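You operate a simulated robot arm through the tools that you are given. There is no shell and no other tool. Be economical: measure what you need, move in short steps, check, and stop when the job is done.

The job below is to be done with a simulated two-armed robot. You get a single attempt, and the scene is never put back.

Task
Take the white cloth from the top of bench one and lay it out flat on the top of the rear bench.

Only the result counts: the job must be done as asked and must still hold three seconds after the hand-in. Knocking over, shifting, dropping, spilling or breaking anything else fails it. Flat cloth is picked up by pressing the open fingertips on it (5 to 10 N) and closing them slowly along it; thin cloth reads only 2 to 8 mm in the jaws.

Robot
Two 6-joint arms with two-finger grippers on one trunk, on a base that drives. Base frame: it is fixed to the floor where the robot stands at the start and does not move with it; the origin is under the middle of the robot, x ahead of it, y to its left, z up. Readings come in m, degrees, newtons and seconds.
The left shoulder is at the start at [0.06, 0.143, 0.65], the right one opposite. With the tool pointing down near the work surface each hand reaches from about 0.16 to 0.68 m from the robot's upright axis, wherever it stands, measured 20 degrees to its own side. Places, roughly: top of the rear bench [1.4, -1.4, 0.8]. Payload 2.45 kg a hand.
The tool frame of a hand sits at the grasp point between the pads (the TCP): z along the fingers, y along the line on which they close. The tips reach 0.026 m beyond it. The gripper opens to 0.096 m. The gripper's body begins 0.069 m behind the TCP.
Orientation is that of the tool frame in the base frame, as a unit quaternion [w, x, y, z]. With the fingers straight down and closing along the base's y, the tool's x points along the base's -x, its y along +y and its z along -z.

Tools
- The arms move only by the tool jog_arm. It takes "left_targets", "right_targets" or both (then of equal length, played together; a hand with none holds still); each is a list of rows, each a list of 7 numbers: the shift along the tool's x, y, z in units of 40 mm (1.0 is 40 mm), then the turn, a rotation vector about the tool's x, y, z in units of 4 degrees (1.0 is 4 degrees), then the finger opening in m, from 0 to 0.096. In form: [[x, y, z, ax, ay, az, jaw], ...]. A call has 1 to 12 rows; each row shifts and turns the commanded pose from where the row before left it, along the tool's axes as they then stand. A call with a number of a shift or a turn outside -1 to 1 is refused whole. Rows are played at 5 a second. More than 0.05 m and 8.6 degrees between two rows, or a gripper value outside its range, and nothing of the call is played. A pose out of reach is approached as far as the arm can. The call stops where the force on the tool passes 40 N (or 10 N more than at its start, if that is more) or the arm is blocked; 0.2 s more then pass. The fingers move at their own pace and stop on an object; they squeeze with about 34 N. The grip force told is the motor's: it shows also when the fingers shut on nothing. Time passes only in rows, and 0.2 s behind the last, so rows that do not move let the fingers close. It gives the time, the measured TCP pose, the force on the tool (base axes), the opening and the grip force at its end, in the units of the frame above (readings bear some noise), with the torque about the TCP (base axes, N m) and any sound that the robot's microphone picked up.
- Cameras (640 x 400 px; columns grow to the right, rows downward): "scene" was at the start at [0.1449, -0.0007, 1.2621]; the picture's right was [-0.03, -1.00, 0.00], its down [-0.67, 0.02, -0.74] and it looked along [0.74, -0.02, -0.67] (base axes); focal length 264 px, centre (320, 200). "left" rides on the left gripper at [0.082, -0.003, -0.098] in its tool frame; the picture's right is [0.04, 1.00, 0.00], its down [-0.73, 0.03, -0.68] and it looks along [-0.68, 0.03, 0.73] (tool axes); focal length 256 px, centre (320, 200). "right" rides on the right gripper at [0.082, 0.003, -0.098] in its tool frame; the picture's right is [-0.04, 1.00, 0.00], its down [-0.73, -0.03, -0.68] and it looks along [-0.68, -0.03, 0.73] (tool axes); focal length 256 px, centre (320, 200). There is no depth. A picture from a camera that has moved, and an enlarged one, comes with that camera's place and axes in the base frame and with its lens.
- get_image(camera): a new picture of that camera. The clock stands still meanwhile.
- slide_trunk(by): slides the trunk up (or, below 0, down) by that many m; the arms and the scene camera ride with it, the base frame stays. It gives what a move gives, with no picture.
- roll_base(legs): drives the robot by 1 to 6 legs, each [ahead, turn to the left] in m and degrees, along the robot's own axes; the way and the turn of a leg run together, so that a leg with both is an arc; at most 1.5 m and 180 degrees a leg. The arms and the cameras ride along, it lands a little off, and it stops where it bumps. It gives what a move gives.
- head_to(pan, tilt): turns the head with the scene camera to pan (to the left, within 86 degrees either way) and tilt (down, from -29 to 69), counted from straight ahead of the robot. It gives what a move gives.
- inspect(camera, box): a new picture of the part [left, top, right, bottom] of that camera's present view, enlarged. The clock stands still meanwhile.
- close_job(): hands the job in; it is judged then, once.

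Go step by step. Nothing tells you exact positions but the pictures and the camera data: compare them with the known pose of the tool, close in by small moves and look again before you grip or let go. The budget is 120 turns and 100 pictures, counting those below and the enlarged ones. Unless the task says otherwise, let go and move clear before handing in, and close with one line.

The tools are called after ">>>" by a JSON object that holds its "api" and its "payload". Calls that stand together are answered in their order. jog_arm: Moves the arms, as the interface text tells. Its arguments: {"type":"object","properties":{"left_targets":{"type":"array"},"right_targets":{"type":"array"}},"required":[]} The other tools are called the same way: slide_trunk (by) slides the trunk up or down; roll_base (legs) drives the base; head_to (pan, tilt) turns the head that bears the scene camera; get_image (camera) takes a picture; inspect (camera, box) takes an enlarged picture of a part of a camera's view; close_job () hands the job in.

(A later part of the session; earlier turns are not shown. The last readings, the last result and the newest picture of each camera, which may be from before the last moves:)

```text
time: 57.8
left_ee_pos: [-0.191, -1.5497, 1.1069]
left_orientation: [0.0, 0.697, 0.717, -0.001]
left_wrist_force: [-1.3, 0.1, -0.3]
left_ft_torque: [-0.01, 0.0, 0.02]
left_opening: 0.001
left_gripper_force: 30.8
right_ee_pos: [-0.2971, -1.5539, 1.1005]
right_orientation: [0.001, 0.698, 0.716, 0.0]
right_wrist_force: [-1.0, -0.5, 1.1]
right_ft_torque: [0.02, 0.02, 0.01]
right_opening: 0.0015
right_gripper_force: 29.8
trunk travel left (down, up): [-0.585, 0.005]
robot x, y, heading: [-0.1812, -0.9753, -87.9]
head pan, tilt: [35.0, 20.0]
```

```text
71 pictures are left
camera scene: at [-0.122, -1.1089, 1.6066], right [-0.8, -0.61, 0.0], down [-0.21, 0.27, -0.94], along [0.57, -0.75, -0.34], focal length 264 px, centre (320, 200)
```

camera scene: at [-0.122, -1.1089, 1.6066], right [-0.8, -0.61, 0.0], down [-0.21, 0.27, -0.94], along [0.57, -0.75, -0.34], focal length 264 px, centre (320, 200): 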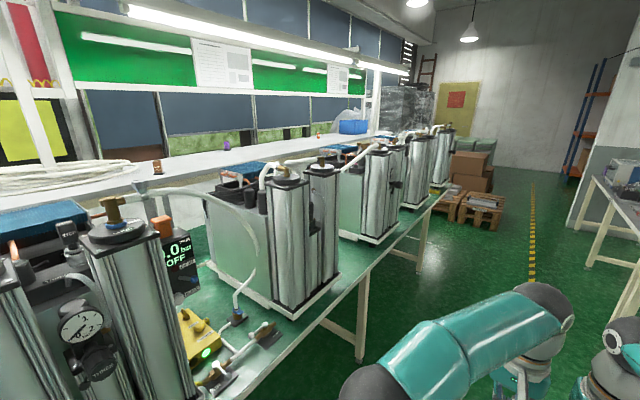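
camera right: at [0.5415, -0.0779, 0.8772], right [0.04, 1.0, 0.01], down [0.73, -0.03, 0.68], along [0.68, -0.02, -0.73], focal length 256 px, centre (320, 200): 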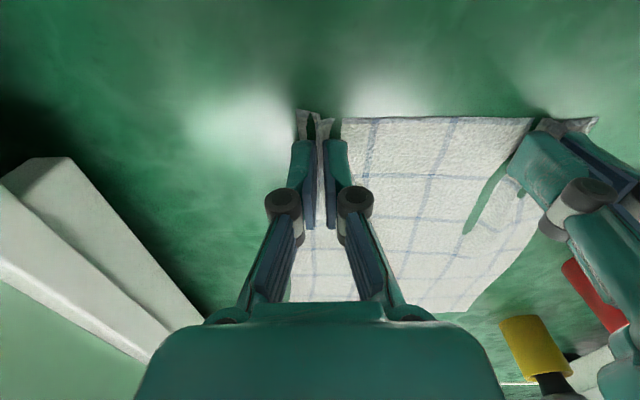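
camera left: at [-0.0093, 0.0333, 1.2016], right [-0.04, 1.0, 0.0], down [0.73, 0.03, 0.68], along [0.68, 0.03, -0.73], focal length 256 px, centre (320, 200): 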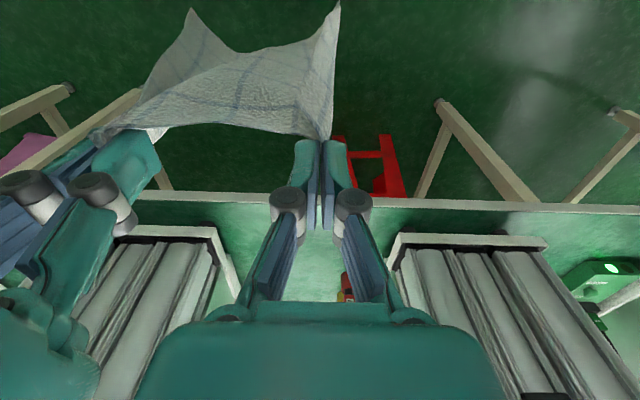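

Beyond the row there seems to be a second area behind the rear bench. I zoom in on it.

>>> {"api": "inspect", "payload": {"camera": "scene", "box": [0, 0, 640, 400]}}

>>> {"api": "head_to", "payload": {"pan": 84, "tilt": 8}}

>>> {"api": "inspect", "payload": {"camera": "scene", "box": [160, 60, 480, 260]}}

>>> {"api": "inspect", "payload": {"camera": "scene", "box": [360, 100, 640, 275]}}

```text
1.00 times, centred on (320, 200) of scene (not enlarged: the box is as wide or as high as the picture)
camera zoom: at [-0.122, -1.1089, 1.6066], right [-0.8, -0.61, 0.0], down [-0.21, 0.27, -0.94], along [0.57, -0.75, -0.34], focal length 264 px, centre (320, 200)
```

zoom: 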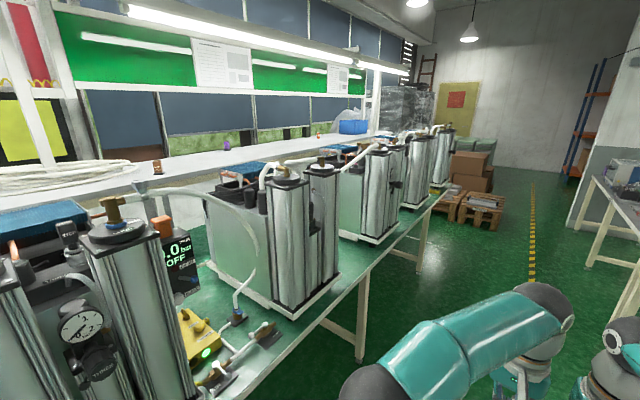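

```text
time: 58.9
left_ee_pos: [-0.1921, -1.5514, 1.1059]
left_orientation: [-0.001, 0.698, 0.716, -0.002]
left_wrist_force: [-0.2, 0.5, -0.8]
left_ft_torque: [0.01, -0.04, -0.03]
left_opening: 0.0006
left_gripper_force: 30.4
right_ee_pos: [-0.2959, -1.5536, 1.1008]
right_orientation: [0.001, 0.698, 0.716, 0.001]
right_wrist_force: [1.3, -0.3, 1.6]
right_ft_torque: [-0.01, -0.04, 0.0]
right_opening: 0.0008
right_gripper_force: 27.1
trunk travel left (down, up): [-0.585, 0.005]
robot x, y, heading: [-0.1803, -0.9724, -87.8]
head pan, tilt: [84.0, 8.0]
```

```text
2.00 times, centred on (320, 160) of scene
camera zoom: at [-0.0858, -1.041, 1.6262], right [-0.07, -1.0, 0.0], down [-0.14, 0.01, -0.99], along [0.99, -0.07, -0.14], focal length 528 px, centre (320, 280)
```

zoom: 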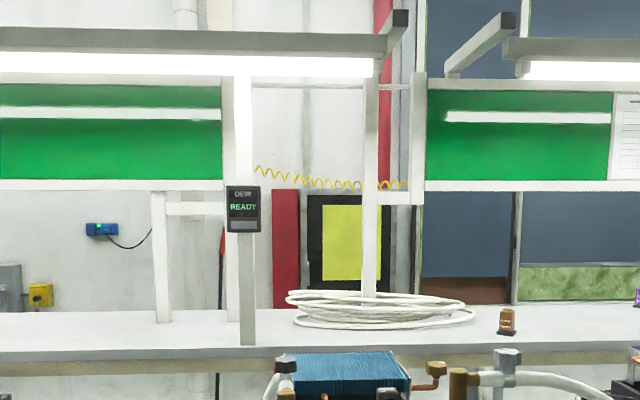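

```text
2.29 times, centred on (500, 188) of scene
camera zoom: at [-0.0858, -1.041, 1.6262], right [-0.07, -1.0, 0.0], down [-0.14, 0.01, -0.99], along [0.99, -0.07, -0.14], focal length 604 px, centre (-91, 229)
```

zoom: 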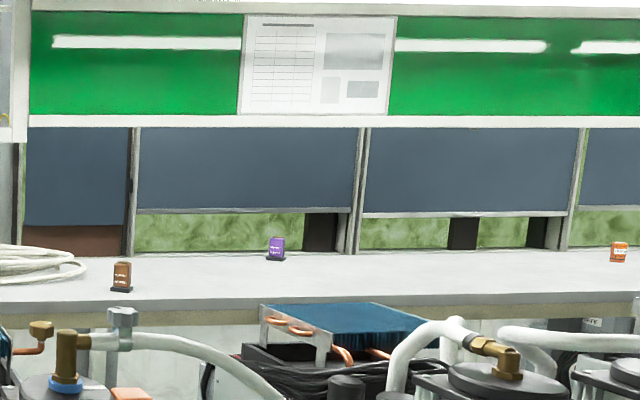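

The far wall is at x≈2.9, so there is an aisle behind the rear bench (its back edge x≈1.65), seemingly reachable round the left end of the row. I back up to y≈0, turn to face +y, and look.

>>> {"api": "roll_base", "payload": {"legs": [[-1.0, 0], [0, 178]]}}

>>> {"api": "head_to", "payload": {"pan": 0, "tilt": 25}}

>>> {"api": "get_image", "payload": {"camera": "scene"}}

>>> {"api": "head_to", "payload": {"pan": -50, "tilt": 20}}

>>> {"api": "get_image", "payload": {"camera": "scene"}}

```text
time: 68.2
left_ee_pos: [0.3473, -0.0843, 1.1057]
left_orientation: [0.0, 0.066, 0.998, -0.002]
left_wrist_force: [0.3, 1.3, -0.8]
left_ft_torque: [-0.12, 0.06, -0.03]
left_opening: 0.0012
left_gripper_force: 31.1
right_ee_pos: [0.333, -0.1874, 1.1024]
right_orientation: [0.0, 0.067, 0.998, -0.002]
right_wrist_force: [1.1, -0.2, -0.6]
right_ft_torque: [-0.09, 0.03, -0.03]
right_opening: 0.0047
right_gripper_force: 30.6
trunk travel left (down, up): [-0.585, 0.005]
robot x, y, heading: [-0.2303, -0.0508, -4.8]
head pan, tilt: [84.0, 8.0]
stopped in leg 2: the robot was blocked; the commanded pose is now the measured one
```

```text
time: 69.8
left_ee_pos: [0.3449, -0.0899, 1.1062]
left_orientation: [0.0, 0.066, 0.998, -0.001]
left_wrist_force: [0.6, -0.2, -0.5]
left_ft_torque: [-0.01, -0.01, -0.02]
left_opening: 0.001
left_gripper_force: 30.3
right_ee_pos: [0.3324, -0.1924, 1.1016]
right_orientation: [0.0, 0.068, 0.998, 0.001]
right_wrist_force: [-0.7, -0.7, 0.0]
right_ft_torque: [-0.14, 0.03, 0.02]
right_opening: 0.0033
right_gripper_force: 38.0
trunk travel left (down, up): [-0.585, 0.005]
robot x, y, heading: [-0.2315, -0.0563, -4.7]
head pan, tilt: [0.0, 25.0]
```

```text
67 pictures are left
camera scene: at [-0.08, -0.0655, 1.5985], right [-0.08, -1.0, 0.0], down [-0.42, 0.03, -0.91], along [0.9, -0.07, -0.42], focal length 264 px, centre (320, 200)
```

scene: 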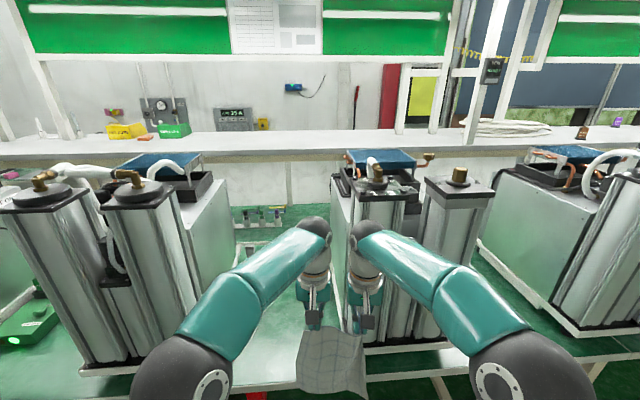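

```text
time: 71.0
left_ee_pos: [0.3443, -0.0888, 1.1062]
left_orientation: [0.001, 0.066, 0.998, -0.001]
left_wrist_force: [-0.2, -0.3, 1.2]
left_ft_torque: [-0.02, -0.05, -0.06]
left_opening: 0.0005
left_gripper_force: 30.5
right_ee_pos: [0.3314, -0.1929, 1.1014]
right_orientation: [0.001, 0.067, 0.998, 0.0]
right_wrist_force: [0.2, -0.7, 0.7]
right_ft_torque: [0.26, 0.01, 0.0]
right_opening: 0.0032
right_gripper_force: 37.2
trunk travel left (down, up): [-0.585, 0.005]
robot x, y, heading: [-0.2371, -0.0529, -4.8]
head pan, tilt: [-50.0, 20.0]
```

```text
66 pictures are left
camera scene: at [-0.1181, -0.1341, 1.6066], right [-0.82, -0.58, 0.0], down [-0.2, 0.28, -0.94], along [0.54, -0.77, -0.34], focal length 264 px, centre (320, 200)
```

scene: 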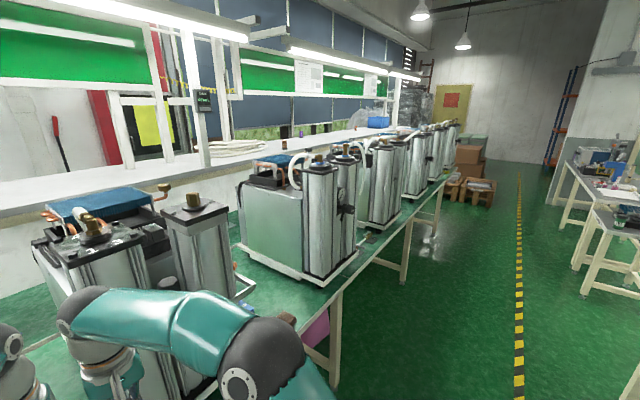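

The wrist probably brushed the machine front. I back off a little and then finish the turn.

>>> {"api": "roll_base", "payload": {"legs": [[-0.12, 0]]}}

>>> {"api": "head_to", "payload": {"pan": 80, "tilt": 40}}

>>> {"api": "get_image", "payload": {"camera": "scene"}}

```text
time: 72.2
left_ee_pos: [0.2205, -0.079, 1.1066]
left_orientation: [0.0, 0.066, 0.998, -0.001]
left_wrist_force: [-1.7, 0.1, 0.8]
left_ft_torque: [-0.01, -0.06, -0.02]
left_opening: 0.0009
left_gripper_force: 30.4
right_ee_pos: [0.2073, -0.1823, 1.1018]
right_orientation: [0.0, 0.067, 0.998, 0.001]
right_wrist_force: [-1.2, -1.2, -0.4]
right_ft_torque: [0.01, -0.09, -0.03]
right_opening: 0.0041
right_gripper_force: 37.0
trunk travel left (down, up): [-0.585, 0.005]
robot x, y, heading: [-0.3556, -0.0443, -4.7]
head pan, tilt: [-50.0, 20.0]
```

```text
time: 74.3
left_ee_pos: [0.2227, -0.0804, 1.1083]
left_orientation: [-0.001, 0.066, 0.998, -0.001]
left_wrist_force: [0.4, -0.8, -0.3]
left_ft_torque: [0.02, 0.03, -0.02]
left_opening: 0.0008
left_gripper_force: 30.3
right_ee_pos: [0.2088, -0.1824, 1.1025]
right_orientation: [0.0, 0.067, 0.998, 0.001]
right_wrist_force: [-0.3, 0.4, 0.2]
right_ft_torque: [0.02, -0.04, 0.0]
right_opening: 0.0045
right_gripper_force: 29.8
trunk travel left (down, up): [-0.585, 0.005]
robot x, y, heading: [-0.3537, -0.0466, -4.8]
head pan, tilt: [80.0, 40.0]
```

```text
65 pictures are left
camera scene: at [-0.272, 0.0343, 1.5752], right [0.97, -0.26, 0.0], down [-0.17, -0.62, -0.77], along [0.2, 0.74, -0.64], focal length 264 px, centre (320, 200)
```

scene: 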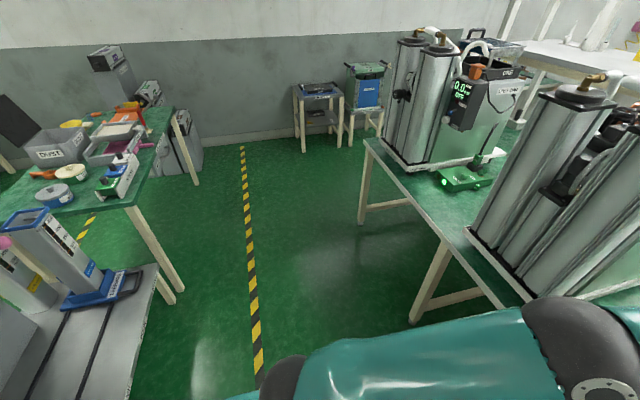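

The row ends at y≈1.52 with a ~1.2 m passage up to small tables near the wall at y≈2.7. I turn to face +y and drive there in steps.

>>> {"api": "roll_base", "payload": {"legs": [[0, 92], [0.7, 0]]}}

>>> {"api": "head_to", "payload": {"pan": -25, "tilt": 30}}

>>> {"api": "get_image", "payload": {"camera": "scene"}}

```text
time: 79.2
left_ee_pos: [-0.3577, 0.5429, 1.107]
left_orientation: [0.002, -0.678, 0.735, -0.003]
left_wrist_force: [-2.4, 0.2, -0.5]
left_ft_torque: [0.0, -0.17, -0.02]
left_opening: 0.0009
left_gripper_force: 30.7
right_ee_pos: [-0.2539, 0.5358, 1.1035]
right_orientation: [0.002, -0.677, 0.736, 0.0]
right_wrist_force: [-2.9, 0.7, 1.2]
right_ft_torque: [-0.01, -0.21, -0.05]
right_opening: 0.0028
right_gripper_force: 29.8
trunk travel left (down, up): [-0.585, 0.005]
robot x, y, heading: [-0.2735, -0.0395, 90.0]
head pan, tilt: [80.0, 40.0]
stopped in leg 1: the robot was blocked; the commanded pose is now the measured one
```

```text
time: 81.0
left_ee_pos: [-0.3513, 0.5423, 1.1075]
left_orientation: [0.0, -0.677, 0.736, -0.001]
left_wrist_force: [0.3, 0.3, 0.2]
left_ft_torque: [0.0, 0.02, 0.02]
left_opening: 0.0012
left_gripper_force: 30.5
right_ee_pos: [-0.2462, 0.5379, 1.1031]
right_orientation: [0.0, -0.676, 0.737, 0.003]
right_wrist_force: [0.3, 0.1, 2.0]
right_ft_torque: [-0.07, -0.23, 0.0]
right_opening: 0.0017
right_gripper_force: 33.9
trunk travel left (down, up): [-0.585, 0.005]
robot x, y, heading: [-0.2738, -0.0389, 89.7]
head pan, tilt: [-25.0, 30.0]
```

```text
64 pictures are left
camera scene: at [-0.2341, 0.1044, 1.5906], right [0.9, -0.43, 0.0], down [-0.21, -0.45, -0.87], along [0.37, 0.78, -0.5], focal length 264 px, centre (320, 200)
```

scene: 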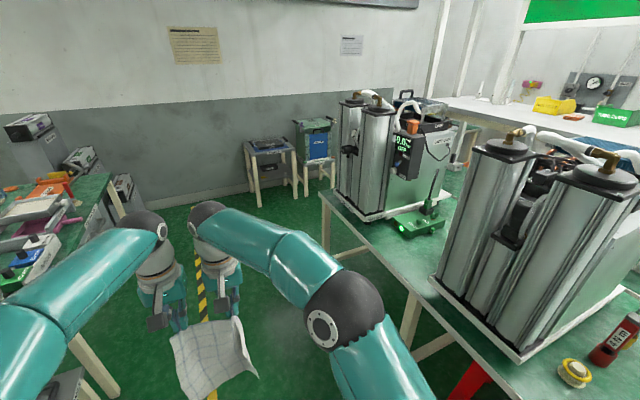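

Slight contact on the −x side again pushed the base to x=−0.27. I veer slightly right and drive on toward the end of the row.

>>> {"api": "roll_base", "payload": {"legs": [[0.5, -12], [0.5, 12], [0.5, 0]]}}

>>> {"api": "head_to", "payload": {"pan": -50, "tilt": 30}}

>>> {"api": "get_image", "payload": {"camera": "scene"}}

>>> {"api": "head_to", "payload": {"pan": -85, "tilt": 30}}

>>> {"api": "get_image", "payload": {"camera": "scene"}}

```text
time: 89.1
left_ee_pos: [-0.2285, 2.0267, 1.1075]
left_orientation: [-0.001, -0.671, 0.741, -0.001]
left_wrist_force: [3.4, 0.7, 0.5]
left_ft_torque: [-0.02, -0.05, -0.03]
left_opening: 0.0012
left_gripper_force: 31.1
right_ee_pos: [-0.1266, 2.0187, 1.1044]
right_orientation: [-0.001, -0.671, 0.742, 0.002]
right_wrist_force: [-1.8, 0.3, -0.2]
right_ft_torque: [-0.02, 0.13, -0.03]
right_opening: 0.0053
right_gripper_force: 31.7
trunk travel left (down, up): [-0.585, 0.005]
robot x, y, heading: [-0.1643, 1.4431, 89.0]
head pan, tilt: [-25.0, 30.0]
```

```text
time: 90.0
left_ee_pos: [-0.2291, 2.0261, 1.1087]
left_orientation: [0.0, -0.672, 0.741, -0.001]
left_wrist_force: [3.5, -0.7, 0.2]
left_ft_torque: [0.02, -0.02, 0.0]
left_opening: 0.0011
left_gripper_force: 30.8
right_ee_pos: [-0.1261, 2.0179, 1.1044]
right_orientation: [0.0, -0.671, 0.742, 0.002]
right_wrist_force: [-0.8, 0.6, -0.7]
right_ft_torque: [0.14, 0.03, -0.04]
right_opening: 0.0057
right_gripper_force: 34.6
trunk travel left (down, up): [-0.585, 0.005]
robot x, y, heading: [-0.1644, 1.4421, 89.0]
head pan, tilt: [-50.0, 30.0]
```

```text
63 pictures are left
camera scene: at [-0.0909, 1.5613, 1.5906], right [0.63, -0.78, 0.0], down [-0.39, -0.32, -0.87], along [0.67, 0.54, -0.5], focal length 264 px, centre (320, 200)
```

scene: 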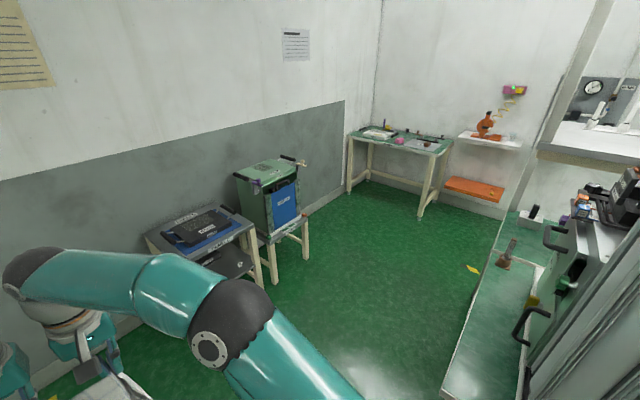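

```text
time: 91.0
left_ee_pos: [-0.229, 2.0254, 1.1081]
left_orientation: [0.001, -0.672, 0.741, -0.001]
left_wrist_force: [2.7, -1.0, -0.4]
left_ft_torque: [0.0, -0.12, -0.02]
left_opening: 0.0011
left_gripper_force: 30.8
right_ee_pos: [-0.1248, 2.0169, 1.1045]
right_orientation: [-0.001, -0.67, 0.742, 0.002]
right_wrist_force: [-0.5, 1.4, -0.4]
right_ft_torque: [-0.04, 0.42, -0.01]
right_opening: 0.0043
right_gripper_force: 38.8
trunk travel left (down, up): [-0.585, 0.005]
robot x, y, heading: [-0.1631, 1.4411, 88.9]
head pan, tilt: [-85.0, 30.0]
```

```text
62 pictures are left
camera scene: at [-0.0708, 1.511, 1.5906], right [0.07, -1.0, 0.0], down [-0.5, -0.04, -0.87], along [0.86, 0.06, -0.5], focal length 264 px, centre (320, 200)
```

scene: 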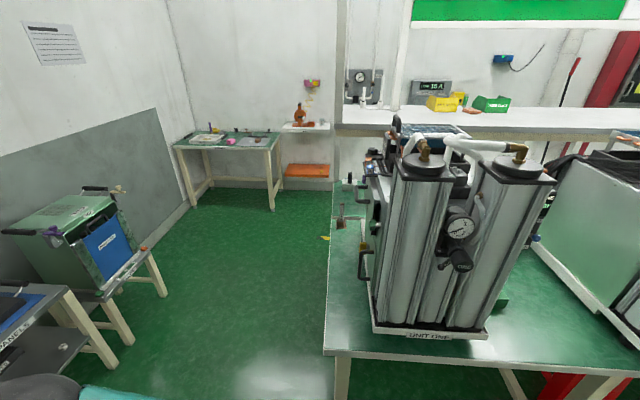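

The passage at the row's end is free and leads to the area behind. I drive to y≈2.1, turn right and go in.

>>> {"api": "roll_base", "payload": {"legs": [[0.67, 0], [0, -89], [0.9, 0]]}}

>>> {"api": "head_to", "payload": {"pan": -35, "tilt": 28}}

>>> {"api": "get_image", "payload": {"camera": "scene"}}

>>> {"api": "head_to", "payload": {"pan": 0, "tilt": 30}}

>>> {"api": "get_image", "payload": {"camera": "scene"}}

```text
time: 98.6
left_ee_pos: [0.4275, 2.2728, 1.1095]
left_orientation: [0.0, -0.02, 1.0, 0.0]
left_wrist_force: [0.2, -2.7, 0.0]
left_ft_torque: [0.06, 0.02, -0.01]
left_opening: 0.001
left_gripper_force: 30.8
right_ee_pos: [0.433, 2.1688, 1.1046]
right_orientation: [0.001, -0.018, 1.0, 0.004]
right_wrist_force: [0.7, -0.6, 0.2]
right_ft_torque: [0.14, 0.04, -0.03]
right_opening: 0.0057
right_gripper_force: 40.1
trunk travel left (down, up): [-0.585, 0.005]
robot x, y, heading: [-0.1562, 2.2077, 4.9]
head pan, tilt: [-85.0, 30.0]
stopped in leg 2: the robot was blocked; the commanded pose is now the measured one
```

```text
time: 99.7
left_ee_pos: [0.4255, 2.2774, 1.1095]
left_orientation: [0.001, -0.02, 1.0, -0.001]
left_wrist_force: [0.3, -1.3, 0.2]
left_ft_torque: [-0.06, 0.0, 0.0]
left_opening: 0.0014
left_gripper_force: 31.0
right_ee_pos: [0.4307, 2.1752, 1.1047]
right_orientation: [0.001, -0.019, 1.0, 0.002]
right_wrist_force: [3.1, 4.1, 3.2]
right_ft_torque: [0.13, -0.12, -0.04]
right_opening: 0.0008
right_gripper_force: 27.1
trunk travel left (down, up): [-0.585, 0.005]
robot x, y, heading: [-0.1555, 2.2054, 4.5]
head pan, tilt: [-35.0, 28.0]
```

```text
61 pictures are left
camera scene: at [-0.0147, 2.1635, 1.5938], right [-0.51, -0.86, 0.0], down [-0.41, 0.24, -0.88], along [0.76, -0.45, -0.47], focal length 264 px, centre (320, 200)
```

scene: 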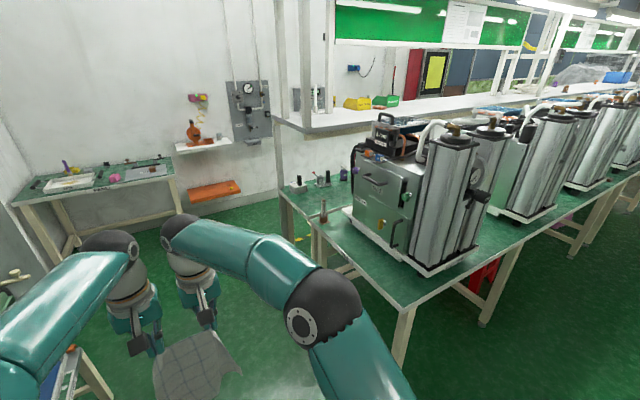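

```text
time: 100.8
left_ee_pos: [0.4256, 2.2779, 1.1096]
left_orientation: [0.001, -0.02, 1.0, -0.001]
left_wrist_force: [0.1, -0.7, -0.1]
left_ft_torque: [-0.02, 0.0, 0.01]
left_opening: 0.001
left_gripper_force: 30.7
right_ee_pos: [0.4312, 2.1758, 1.1049]
right_orientation: [0.0, -0.019, 1.0, 0.002]
right_wrist_force: [-0.3, 4.6, 3.6]
right_ft_torque: [-0.17, -0.17, -0.07]
right_opening: 0.0008
right_gripper_force: 28.7
trunk travel left (down, up): [-0.585, 0.005]
robot x, y, heading: [-0.1545, 2.2026, 4.4]
head pan, tilt: [0.0, 30.0]
```

```text
60 pictures are left
camera scene: at [-0.003, 2.2174, 1.5905], right [0.08, -1.0, 0.0], down [-0.5, -0.04, -0.87], along [0.86, 0.07, -0.5], focal length 264 px, centre (320, 200)
```

scene: 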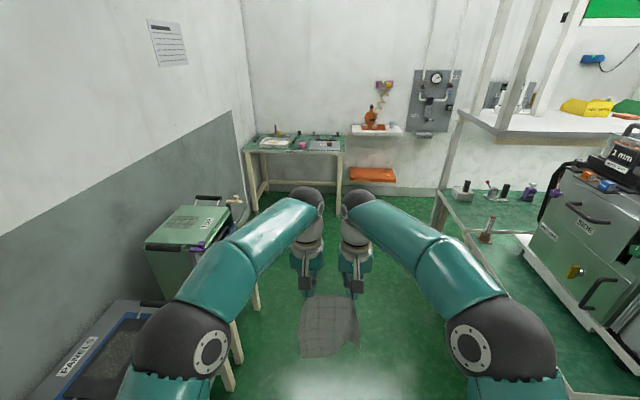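

The rear bench's left end is visible at about (1.2–1.6, 1.55), with the shelf (z≈1.2) above it and an aisle behind. The "blocked" reports look like turning drift, not contact. I drive on.

>>> {"api": "roll_base", "payload": {"legs": [[0, -10], [1.0, 0], [0.75, 0]]}}

>>> {"api": "head_to", "payload": {"pan": -60, "tilt": 30}}

>>> {"api": "get_image", "payload": {"camera": "scene"}}

```text
time: 110.5
left_ee_pos: [2.1781, 2.0784, 1.1094]
left_orientation: [0.0, 0.043, 0.999, -0.001]
left_wrist_force: [0.1, -1.8, -0.5]
left_ft_torque: [-0.08, 0.04, 0.0]
left_opening: 0.0014
left_gripper_force: 30.6
right_ee_pos: [2.169, 1.9766, 1.1037]
right_orientation: [0.001, 0.046, 0.999, 0.003]
right_wrist_force: [1.8, 2.0, 0.4]
right_ft_torque: [0.07, -0.02, -0.04]
right_opening: 0.004
right_gripper_force: 29.6
trunk travel left (down, up): [-0.585, 0.005]
robot x, y, heading: [1.5846, 2.0796, -2.9]
head pan, tilt: [0.0, 30.0]
```

```text
time: 111.8
left_ee_pos: [2.1769, 2.0776, 1.1103]
left_orientation: [0.001, 0.044, 0.999, -0.001]
left_wrist_force: [-0.8, -3.0, -0.5]
left_ft_torque: [-0.09, 0.02, 0.02]
left_opening: 0.0011
left_gripper_force: 30.6
right_ee_pos: [2.1692, 1.9764, 1.1061]
right_orientation: [0.002, 0.045, 0.999, 0.003]
right_wrist_force: [1.0, 2.2, 2.6]
right_ft_torque: [0.14, 0.05, -0.05]
right_opening: 0.0034
right_gripper_force: 38.3
trunk travel left (down, up): [-0.585, 0.005]
robot x, y, heading: [1.5883, 2.0803, -2.8]
head pan, tilt: [-60.0, 30.0]
```

```text
59 pictures are left
camera scene: at [1.6942, 1.9988, 1.5906], right [-0.89, -0.46, 0.0], down [-0.23, 0.44, -0.87], along [0.4, -0.77, -0.5], focal length 264 px, centre (320, 200)
```

scene: 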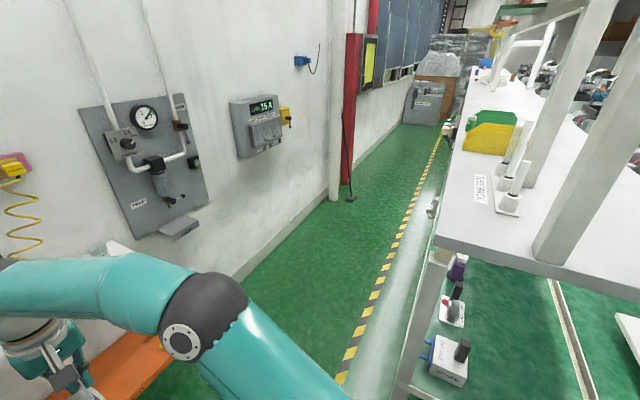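

I now see the rear aisle (x≈1.7–2.9) beside the rear bench, which lies under the shelf. I enter the aisle heading −y and look at the bench top under the shelf.

>>> {"api": "roll_base", "payload": {"legs": [[0.2, 0], [0, -40], [0.55, 0], [0, -45]]}}

>>> {"api": "head_to", "payload": {"pan": -60, "tilt": 30}}

>>> {"api": "get_image", "payload": {"camera": "scene"}}

```text
time: 115.7
left_ee_pos: [2.2369, 1.6926, 1.1119]
left_orientation: [0.001, 0.38, 0.925, 0.0]
left_wrist_force: [-1.5, -1.6, -0.3]
left_ft_torque: [0.06, -0.05, -0.03]
left_opening: 0.0014
left_gripper_force: 30.9
right_ee_pos: [2.1663, 1.6201, 1.1061]
right_orientation: [0.005, 0.381, 0.925, 0.004]
right_wrist_force: [1.1, -1.3, -0.6]
right_ft_torque: [0.16, -0.15, 0.01]
right_opening: 0.0051
right_gripper_force: 33.3
trunk travel left (down, up): [-0.585, 0.005]
robot x, y, heading: [1.8166, 2.0978, -42.4]
head pan, tilt: [-60.0, 30.0]
stopped in leg 3: the robot was blocked; the commanded pose is now the measured one
```

```text
time: 116.3
left_ee_pos: [2.2405, 1.6951, 1.1111]
left_orientation: [0.0, 0.38, 0.925, -0.002]
left_wrist_force: [-1.5, -0.6, 0.0]
left_ft_torque: [-0.07, 0.11, 0.02]
left_opening: 0.0013
left_gripper_force: 30.8
right_ee_pos: [2.1695, 1.6229, 1.1073]
right_orientation: [0.004, 0.38, 0.925, 0.001]
right_wrist_force: [2.1, 1.5, -0.4]
right_ft_torque: [0.05, -0.09, -0.04]
right_opening: 0.0044
right_gripper_force: 31.0
trunk travel left (down, up): [-0.585, 0.005]
robot x, y, heading: [1.8139, 2.0974, -42.5]
head pan, tilt: [-60.0, 30.0]
```

```text
58 pictures are left
camera scene: at [1.8422, 1.9695, 1.5907], right [-0.98, 0.21, 0.0], down [0.11, 0.49, -0.87], along [-0.19, -0.85, -0.5], focal length 264 px, centre (320, 200)
```

scene: 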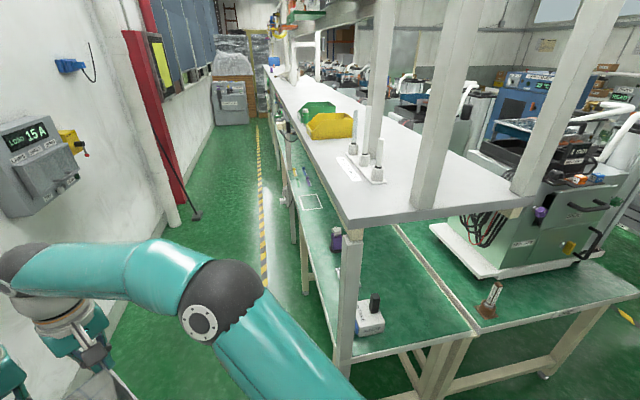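

The rear bench top shows under the shelf, and its aisle-side edge is at x≈1.68. I zoom in on it and retry the forward leg.

>>> {"api": "inspect", "payload": {"camera": "scene", "box": [250, 120, 490, 270]}}

>>> {"api": "roll_base", "payload": {"legs": [[0.3, 0]]}}

```text
2.67 times, centred on (370, 195) of scene
camera zoom: at [1.8422, 1.9695, 1.5907], right [-0.98, 0.21, 0.0], down [0.11, 0.49, -0.87], along [-0.19, -0.85, -0.5], focal length 705 px, centre (187, 213)
```

zoom: 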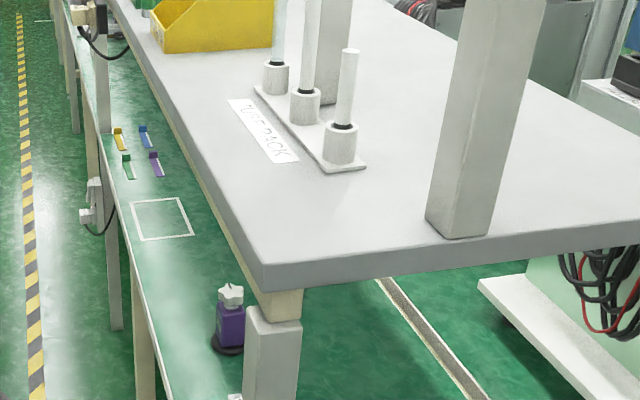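

```text
time: 118.4
left_ee_pos: [2.4594, 1.4845, 1.1111]
left_orientation: [0.0, 0.385, 0.923, -0.001]
left_wrist_force: [-2.1, -2.0, -0.1]
left_ft_torque: [0.02, 0.04, 0.01]
left_opening: 0.0013
left_gripper_force: 30.4
right_ee_pos: [2.3883, 1.4121, 1.1073]
right_orientation: [0.004, 0.386, 0.922, 0.002]
right_wrist_force: [7.9, 8.0, -5.0]
right_ft_torque: [0.15, -0.19, -0.07]
right_opening: 0.0036
right_gripper_force: 29.7
trunk travel left (down, up): [-0.585, 0.005]
robot x, y, heading: [2.0417, 1.8912, -43.2]
head pan, tilt: [-60.0, 30.0]
```

The forward leg worked. The clear stretch of the bench is y≈0.4–0.9 (a taped rectangle at x 1.53–1.65, y 0.47–0.64). I continue into the aisle.

>>> {"api": "roll_base", "payload": {"legs": [[0.25, 0], [0, -46]]}}

>>> {"api": "head_to", "payload": {"pan": 0, "tilt": 35}}

>>> {"api": "get_image", "payload": {"camera": "scene"}}

```text
time: 121.9
left_ee_pos: [2.3615, 1.1436, 1.1138]
left_orientation: [0.001, 0.627, 0.779, -0.002]
left_wrist_force: [-2.2, -0.6, -0.8]
left_ft_torque: [0.03, -0.14, 0.03]
left_opening: 0.0012
left_gripper_force: 30.9
right_ee_pos: [2.2637, 1.1239, 1.1064]
right_orientation: [0.005, 0.628, 0.778, 0.003]
right_wrist_force: [0.4, -0.1, -0.5]
right_ft_torque: [0.03, -0.08, -0.02]
right_opening: 0.0051
right_gripper_force: 37.1
trunk travel left (down, up): [-0.585, 0.005]
robot x, y, heading: [2.251, 1.7218, -76.1]
head pan, tilt: [-60.0, 30.0]
stopped in leg 2: the robot was blocked; the commanded pose is now the measured one
```

```text
time: 123.2
left_ee_pos: [2.3651, 1.1466, 1.1142]
left_orientation: [0.0, 0.626, 0.78, -0.004]
left_wrist_force: [-2.8, -0.1, -0.1]
left_ft_torque: [0.01, 0.05, 0.0]
left_opening: 0.0014
left_gripper_force: 30.6
right_ee_pos: [2.2655, 1.1241, 1.1074]
right_orientation: [0.004, 0.628, 0.778, 0.001]
right_wrist_force: [1.4, 0.5, 4.4]
right_ft_torque: [0.01, -0.1, -0.05]
right_opening: 0.0043
right_gripper_force: 31.8
trunk travel left (down, up): [-0.585, 0.005]
robot x, y, heading: [2.253, 1.7237, -76.2]
head pan, tilt: [0.0, 35.0]
```

```text
56 pictures are left
camera scene: at [2.29, 1.5802, 1.5827], right [-0.97, -0.24, 0.0], down [-0.14, 0.56, -0.82], along [0.2, -0.79, -0.57], focal length 264 px, centre (320, 200)
```

scene: 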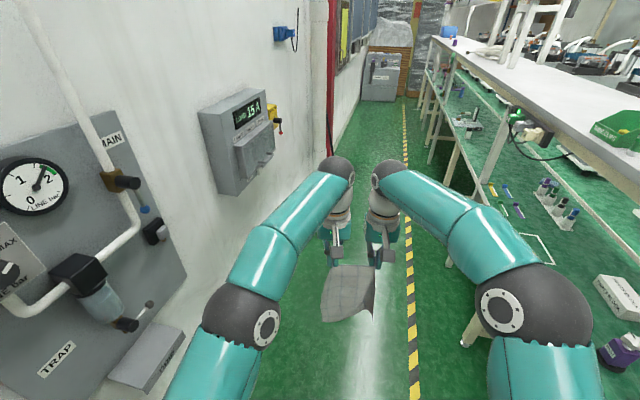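

I see the taped rectangle, clips, a screwdriver stand, a white box (≈1.38, 0.76) and the purple bottle; y 0.3–0.68 at x 1.43–1.67 is free. I straighten up and drive down the aisle.

>>> {"api": "roll_base", "payload": {"legs": [[0, -17]]}}

>>> {"api": "roll_base", "payload": {"legs": [[0.6, 0]]}}

>>> {"api": "head_to", "payload": {"pan": -50, "tilt": 40}}

>>> {"api": "get_image", "payload": {"camera": "scene"}}

```text
time: 124.9
left_ee_pos: [2.1936, 1.1361, 1.1148]
left_orientation: [0.0, 0.731, 0.682, -0.006]
left_wrist_force: [-2.5, 0.4, 0.7]
left_ft_torque: [0.01, 0.02, 0.0]
left_opening: 0.0015
left_gripper_force: 30.9
right_ee_pos: [2.095, 1.1454, 1.1102]
right_orientation: [0.006, 0.733, 0.68, 0.001]
right_wrist_force: [0.2, -0.3, -0.9]
right_ft_torque: [-0.05, -0.09, -0.05]
right_opening: 0.002
right_gripper_force: 30.0
trunk travel left (down, up): [-0.585, 0.005]
robot x, y, heading: [2.2675, 1.7246, -92.7]
head pan, tilt: [0.0, 35.0]
stopped in leg 1: the robot was blocked; the commanded pose is now the measured one
```

```text
time: 128.4
left_ee_pos: [2.1612, 0.5293, 1.1137]
left_orientation: [0.0, 0.734, 0.679, -0.005]
left_wrist_force: [-2.3, 0.7, 0.5]
left_ft_torque: [0.02, 0.06, 0.0]
left_opening: 0.0012
left_gripper_force: 30.8
right_ee_pos: [2.0617, 0.538, 1.1086]
right_orientation: [0.005, 0.736, 0.677, 0.0]
right_wrist_force: [1.8, -1.2, 0.7]
right_ft_torque: [0.03, -0.07, -0.03]
right_opening: 0.0021
right_gripper_force: 30.0
trunk travel left (down, up): [-0.585, 0.005]
robot x, y, heading: [2.2377, 1.1143, -93.2]
head pan, tilt: [0.0, 35.0]
```

```text
time: 129.6
left_ee_pos: [2.1623, 0.5291, 1.1163]
left_orientation: [0.0, 0.733, 0.68, -0.006]
left_wrist_force: [-1.9, 1.1, -0.2]
left_ft_torque: [0.04, 0.07, -0.01]
left_opening: 0.0013
left_gripper_force: 31.3
right_ee_pos: [2.0613, 0.5385, 1.1097]
right_orientation: [0.004, 0.735, 0.678, -0.001]
right_wrist_force: [1.0, 1.2, -5.1]
right_ft_torque: [0.0, 0.04, -0.03]
right_opening: 0.0006
right_gripper_force: 28.9
trunk travel left (down, up): [-0.585, 0.005]
robot x, y, heading: [2.2391, 1.1131, -92.7]
head pan, tilt: [-50.0, 40.0]
```

```text
55 pictures are left
camera scene: at [2.1682, 1.0038, 1.5752], right [-0.6, 0.8, 0.0], down [0.51, 0.39, -0.77], along [-0.61, -0.46, -0.64], focal length 264 px, centre (320, 200)
```

scene: 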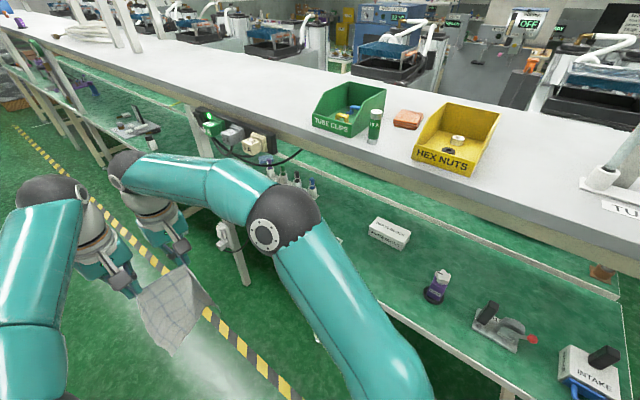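

The free spot is centred near (1.55, 0.48). I drive on to y≈0.6, turn partly with arms stretched, then retract the arms and complete the turn so neither wall nor shelf is touched.

>>> {"api": "roll_base", "payload": {"legs": [[0.5, 0]]}}

>>> {"api": "roll_base", "payload": {"legs": [[0, -36]]}}

>>> {"api": "jog_arm", "payload": {"left_targets": [[0.9, 0, 0, 0, 0, 0, 0], [0.9, 0, 0, 0, 0, 0, 0], [0.9, 0, 0, 0, 0, 0, 0], [0.9, 0, 0, 0, 0, 0, 0], [0, 0, 0, 0, 0, 0, 0]], "right_targets": [[0.9, 0, 0, 0, 0, 0, 0], [0.9, 0, 0, 0, 0, 0, 0], [0.9, 0, 0, 0, 0, 0, 0], [0.9, 0, 0, 0, 0, 0, 0], [0, 0, 0, 0, 0, 0, 0]]}}

>>> {"api": "head_to", "payload": {"pan": 0, "tilt": 45}}

>>> {"api": "get_image", "payload": {"camera": "scene"}}

```text
time: 132.6
left_ee_pos: [2.1238, 0.0291, 1.1147]
left_orientation: [-0.001, 0.738, 0.675, -0.005]
left_wrist_force: [-2.2, 0.7, 0.9]
left_ft_torque: [0.03, 0.04, -0.02]
left_opening: 0.0014
left_gripper_force: 31.1
right_ee_pos: [2.0235, 0.0393, 1.1089]
right_orientation: [0.005, 0.741, 0.672, -0.001]
right_wrist_force: [0.7, -1.4, -2.3]
right_ft_torque: [0.06, -0.17, -0.01]
right_opening: 0.0047
right_gripper_force: 39.7
trunk travel left (down, up): [-0.585, 0.005]
robot x, y, heading: [2.2088, 0.6172, -93.7]
head pan, tilt: [-50.0, 40.0]
```

```text
time: 133.8
left_ee_pos: [2.0417, 0.0492, 1.1163]
left_orientation: [0.001, 0.786, 0.618, -0.005]
left_wrist_force: [-2.5, -0.1, -0.1]
left_ft_torque: [-0.02, 0.01, 0.03]
left_opening: 0.0013
left_gripper_force: 30.9
right_ee_pos: [1.9419, 0.0733, 1.1119]
right_orientation: [0.006, 0.787, 0.617, -0.001]
right_wrist_force: [5.2, -0.8, 3.0]
right_ft_torque: [-0.08, -0.09, -0.04]
right_opening: 0.0009
right_gripper_force: 31.0
trunk travel left (down, up): [-0.585, 0.005]
robot x, y, heading: [2.2149, 0.6136, -101.9]
head pan, tilt: [-50.0, 40.0]
stopped in leg 1: the robot was blocked; the commanded pose is now the measured one
```

```text
time: 135.0
left_ee_pos: [2.0778, 0.1892, 1.116]
left_orientation: [-0.002, 0.786, 0.619, -0.004]
left_wrist_force: [-2.6, 0.5, -0.3]
left_ft_torque: [0.05, 0.04, -0.02]
left_opening: 0.0014
left_gripper_force: 31.0
right_ee_pos: [1.9772, 0.2126, 1.1086]
right_orientation: [0.005, 0.788, 0.616, 0.0]
right_wrist_force: [2.0, -2.3, -4.2]
right_ft_torque: [0.07, 0.03, -0.02]
right_opening: 0.0037
right_gripper_force: 27.9
trunk travel left (down, up): [-0.585, 0.005]
robot x, y, heading: [2.2185, 0.611, -102.1]
head pan, tilt: [-50.0, 40.0]
```

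```text
time: 136.2
left_ee_pos: [2.0782, 0.1906, 1.1162]
left_orientation: [-0.002, 0.786, 0.619, -0.005]
left_wrist_force: [-1.8, 0.8, -0.4]
left_ft_torque: [0.02, 0.04, -0.01]
left_opening: 0.0017
left_gripper_force: 31.1
right_ee_pos: [1.9772, 0.2135, 1.1113]
right_orientation: [0.006, 0.788, 0.616, 0.001]
right_wrist_force: [2.6, -1.1, -0.5]
right_ft_torque: [-0.05, -0.04, -0.01]
right_opening: 0.0044
right_gripper_force: 33.0
trunk travel left (down, up): [-0.585, 0.005]
robot x, y, heading: [2.2157, 0.6107, -102.0]
head pan, tilt: [0.0, 45.0]
```

```text
54 pictures are left
camera scene: at [2.1871, 0.4746, 1.568], right [-0.98, 0.21, 0.0], down [0.15, 0.69, -0.71], along [-0.15, -0.69, -0.71], focal length 264 px, centre (320, 200)
```

scene: 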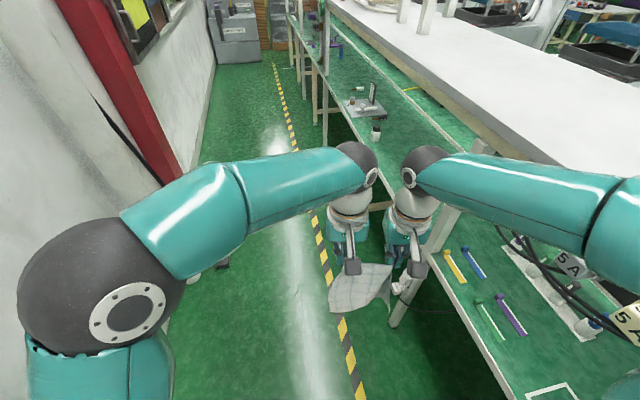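

The turn stopped early with nothing visibly touching. I retry in smaller turns.

>>> {"api": "roll_base", "payload": {"legs": [[0, -25]]}}

>>> {"api": "head_to", "payload": {"pan": 70, "tilt": 55}}

>>> {"api": "get_image", "payload": {"camera": "scene"}}

```text
time: 138.0
left_ee_pos: [1.9118, 0.2908, 1.1157]
left_orientation: [-0.001, 0.902, 0.432, -0.005]
left_wrist_force: [-1.7, 2.5, 0.6]
left_ft_torque: [0.05, 0.08, -0.01]
left_opening: 0.0013
left_gripper_force: 30.8
right_ee_pos: [1.83, 0.3548, 1.1101]
right_orientation: [0.005, 0.903, 0.429, -0.002]
right_wrist_force: [1.1, -1.3, 1.0]
right_ft_torque: [-0.17, -0.07, -0.06]
right_opening: 0.0006
right_gripper_force: 28.3
trunk travel left (down, up): [-0.585, 0.005]
robot x, y, heading: [2.2323, 0.6008, -127.4]
head pan, tilt: [0.0, 45.0]
```

```text
time: 139.4
left_ee_pos: [1.9109, 0.2909, 1.1159]
left_orientation: [-0.002, 0.902, 0.433, -0.004]
left_wrist_force: [-1.8, 1.7, -0.9]
left_ft_torque: [0.07, 0.06, -0.04]
left_opening: 0.0013
left_gripper_force: 30.8
right_ee_pos: [1.8306, 0.3555, 1.1113]
right_orientation: [0.005, 0.903, 0.43, -0.001]
right_wrist_force: [1.5, -1.1, 4.6]
right_ft_torque: [-0.11, -0.01, 0.0]
right_opening: 0.0042
right_gripper_force: 30.8
trunk travel left (down, up): [-0.585, 0.005]
robot x, y, heading: [2.2334, 0.6015, -127.6]
head pan, tilt: [70.0, 55.0]
```

```text
53 pictures are left
camera scene: at [2.2334, 0.4942, 1.5546], right [-0.84, -0.54, 0.0], down [-0.44, 0.69, -0.57], along [0.31, -0.48, -0.82], focal length 264 px, centre (320, 200)
```

scene: 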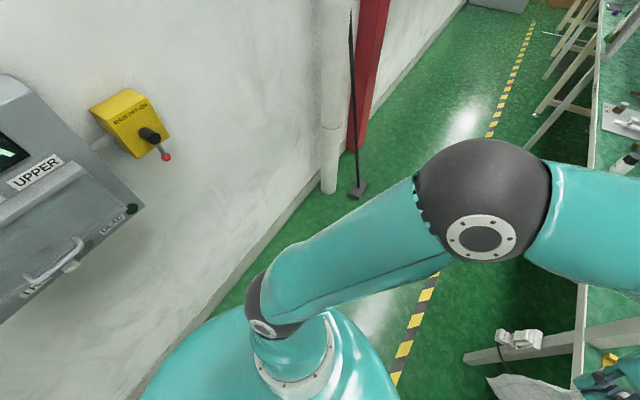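

That one ran in full. I go on with the turn in small steps.

>>> {"api": "roll_base", "payload": {"legs": [[0, -25]]}}

>>> {"api": "head_to", "payload": {"pan": -20, "tilt": 40}}

>>> {"api": "get_image", "payload": {"camera": "scene"}}

```text
time: 140.7
left_ee_pos: [1.8608, 0.3573, 1.1173]
left_orientation: [-0.003, 0.94, 0.341, -0.005]
left_wrist_force: [0.2, -0.3, 0.7]
left_ft_torque: [0.0, -0.01, -0.01]
left_opening: 0.0009
left_gripper_force: 30.6
right_ee_pos: [1.8011, 0.428, 1.1119]
right_orientation: [0.01, 0.936, 0.351, -0.001]
right_wrist_force: [18.7, -14.2, 2.4]
right_ft_torque: [1.21, 1.93, 0.8]
right_opening: 0.0007
right_gripper_force: 27.8
trunk travel left (down, up): [-0.585, 0.005]
robot x, y, heading: [2.241, 0.5958, -138.4]
head pan, tilt: [70.0, 55.0]
stopped in leg 1: the force on the tool passed its limit at 78 N (the readings are from after the stop); the commanded pose is now the measured one
```

```text
time: 142.3
left_ee_pos: [1.8628, 0.3552, 1.1169]
left_orientation: [-0.002, 0.94, 0.34, -0.005]
left_wrist_force: [0.2, 0.2, 0.7]
left_ft_torque: [-0.04, 0.04, 0.0]
left_opening: 0.0011
left_gripper_force: 30.4
right_ee_pos: [1.8008, 0.4295, 1.1109]
right_orientation: [0.008, 0.937, 0.349, -0.002]
right_wrist_force: [24.4, -18.1, 0.4]
right_ft_torque: [1.81, 2.22, 0.97]
right_opening: 0.0041
right_gripper_force: 30.7
trunk travel left (down, up): [-0.585, 0.005]
robot x, y, heading: [2.2333, 0.6003, -138.5]
head pan, tilt: [-20.0, 40.0]
```

```text
52 pictures are left
camera scene: at [2.1181, 0.5223, 1.5754], right [-0.37, 0.93, 0.0], down [0.6, 0.24, -0.77], along [-0.71, -0.28, -0.64], focal length 264 px, centre (320, 200)
```

scene: 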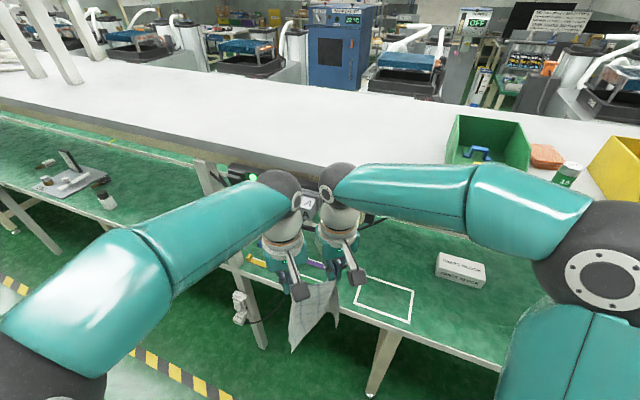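

The right wrist touched the shelf edge. I turn back left to free it, move down the aisle a little, then reverse in an arc while turning to face the bench with room.

>>> {"api": "roll_base", "payload": {"legs": [[0, 20]]}}

>>> {"api": "roll_base", "payload": {"legs": [[0.25, 0]]}}

>>> {"api": "roll_base", "payload": {"legs": [[-0.22, -35]]}}

>>> {"api": "get_image", "payload": {"camera": "scene"}}

```text
time: 143.0
left_ee_pos: [1.859, 0.3578, 1.1183]
left_orientation: [-0.002, 0.94, 0.341, -0.004]
left_wrist_force: [-0.2, 0.1, 0.5]
left_ft_torque: [0.0, 0.01, -0.01]
left_opening: 0.0012
left_gripper_force: 30.2
right_ee_pos: [1.8026, 0.4292, 1.1112]
right_orientation: [0.011, 0.936, 0.352, 0.0]
right_wrist_force: [11.8, -10.5, -3.1]
right_ft_torque: [1.01, 1.48, 0.51]
right_opening: 0.0045
right_gripper_force: 28.0
trunk travel left (down, up): [-0.585, 0.005]
robot x, y, heading: [2.2397, 0.5984, -138.3]
head pan, tilt: [-20.0, 40.0]
stopped in leg 1: the robot was blocked; the commanded pose is now the measured one
```

```text
time: 143.8
left_ee_pos: [1.8534, 0.3511, 1.1195]
left_orientation: [-0.002, 0.94, 0.342, -0.007]
left_wrist_force: [1.0, 0.1, 0.1]
left_ft_torque: [-0.02, 0.02, -0.02]
left_opening: 0.001
left_gripper_force: 29.9
right_ee_pos: [1.8021, 0.4261, 1.1129]
right_orientation: [0.007, 0.936, 0.351, 0.012]
right_wrist_force: [23.9, 2.7, 3.9]
right_ft_torque: [-0.29, 2.66, -0.44]
right_opening: 0.0019
right_gripper_force: 30.6
trunk travel left (down, up): [-0.585, 0.005]
robot x, y, heading: [2.2308, 0.5858, -138.4]
head pan, tilt: [-20.0, 40.0]
stopped in leg 1: the force on the tool passed its limit at 54 N (the readings are from after the stop); the commanded pose is now the measured one
```

```text
time: 144.6
left_ee_pos: [1.8546, 0.3652, 1.1211]
left_orientation: [-0.001, 0.944, 0.33, -0.006]
left_wrist_force: [0.3, -0.9, 0.2]
left_ft_torque: [0.0, -0.02, 0.0]
left_opening: 0.0012
left_gripper_force: 30.7
right_ee_pos: [1.8066, 0.4369, 1.1123]
right_orientation: [0.011, 0.938, 0.347, 0.008]
right_wrist_force: [14.0, 1.7, -1.3]
right_ft_torque: [-0.02, 1.28, 0.22]
right_opening: 0.003
right_gripper_force: 36.6
trunk travel left (down, up): [-0.585, 0.005]
robot x, y, heading: [2.236, 0.5948, -139.3]
head pan, tilt: [-20.0, 40.0]
stopped in leg 1: the force on the tool passed its limit at 58 N (the readings are from after the stop); the commanded pose is now the measured one
```

```text
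51 pictures are left
camera scene: at [2.1137, 0.5262, 1.5755], right [-0.35, 0.94, 0.0], down [0.6, 0.23, -0.77], along [-0.72, -0.27, -0.64], focal length 264 px, centre (320, 200)
```

scene: 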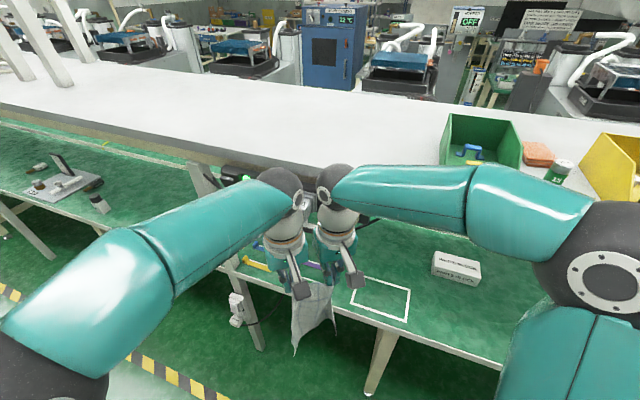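

I stop driving and instead pull both hands back toward the robot to release the contact.

>>> {"api": "jog_arm", "payload": {"left_targets": [[0.7, 0, 0, 0, 0, 0, 0], [0.7, 0, 0, 0, 0, 0, 0], [0.6, 0, 0, 0, 0, 0, 0], [0, 0, 0, 0, 0, 0, 0]], "right_targets": [[0.7, 0, 0, 0, 0, 0, 0], [0.7, 0, 0, 0, 0, 0, 0], [0.6, 0, 0, 0, 0, 0, 0], [0, 0, 0, 0, 0, 0, 0]]}}

>>> {"api": "head_to", "payload": {"pan": 0, "tilt": 30}}

>>> {"api": "get_image", "payload": {"camera": "scene"}}

>>> {"api": "get_image", "payload": {"camera": "right"}}

```text
time: 145.6
left_ee_pos: [1.9166, 0.4139, 1.1185]
left_orientation: [-0.001, 0.944, 0.33, -0.004]
left_wrist_force: [0.3, 0.2, -0.7]
left_ft_torque: [0.02, -0.05, -0.01]
left_opening: 0.0013
left_gripper_force: 30.0
right_ee_pos: [1.8619, 0.489, 1.1134]
right_orientation: [0.011, 0.938, 0.346, 0.008]
right_wrist_force: [0.2, 0.5, 4.0]
right_ft_torque: [-0.15, -0.07, -0.04]
right_opening: 0.0006
right_gripper_force: 30.7
trunk travel left (down, up): [-0.585, 0.005]
robot x, y, heading: [2.2315, 0.5912, -139.3]
head pan, tilt: [-20.0, 40.0]
```

```text
time: 146.4
left_ee_pos: [1.9164, 0.4139, 1.1197]
left_orientation: [-0.002, 0.944, 0.331, -0.004]
left_wrist_force: [-0.1, -0.3, -0.5]
left_ft_torque: [0.03, -0.01, -0.02]
left_opening: 0.001
left_gripper_force: 30.6
right_ee_pos: [1.8629, 0.4885, 1.1141]
right_orientation: [0.011, 0.938, 0.346, 0.008]
right_wrist_force: [-0.4, -0.3, -0.5]
right_ft_torque: [0.07, -0.04, 0.0]
right_opening: 0.0006
right_gripper_force: 27.0
trunk travel left (down, up): [-0.585, 0.005]
robot x, y, heading: [2.2342, 0.5944, -139.6]
head pan, tilt: [0.0, 30.0]
```

```text
50 pictures are left
camera scene: at [2.1214, 0.4972, 1.5905], right [-0.65, 0.76, 0.0], down [0.38, 0.32, -0.87], along [-0.66, -0.56, -0.5], focal length 264 px, centre (320, 200)
```

scene: 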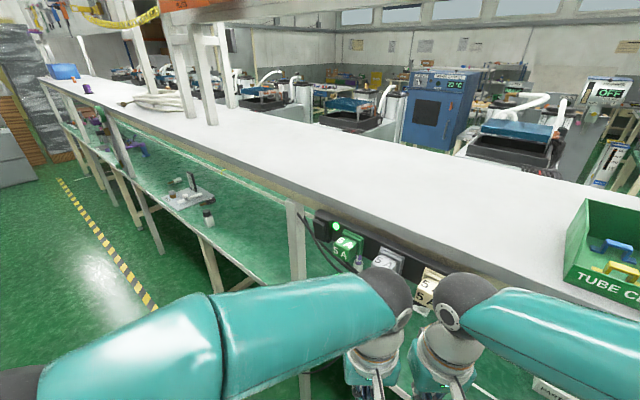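

```text
49 pictures are left
camera right: at [1.9248, 0.541, 1.2135], right [0.62, -0.79, 0.03], down [-0.59, -0.44, 0.67], along [-0.52, -0.43, -0.74], focal length 256 px, centre (320, 200)
```

right: 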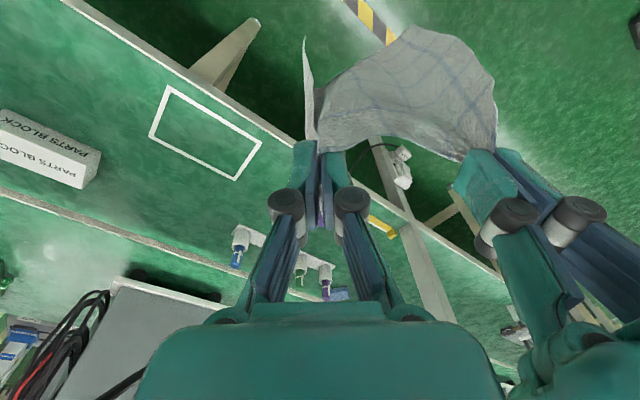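

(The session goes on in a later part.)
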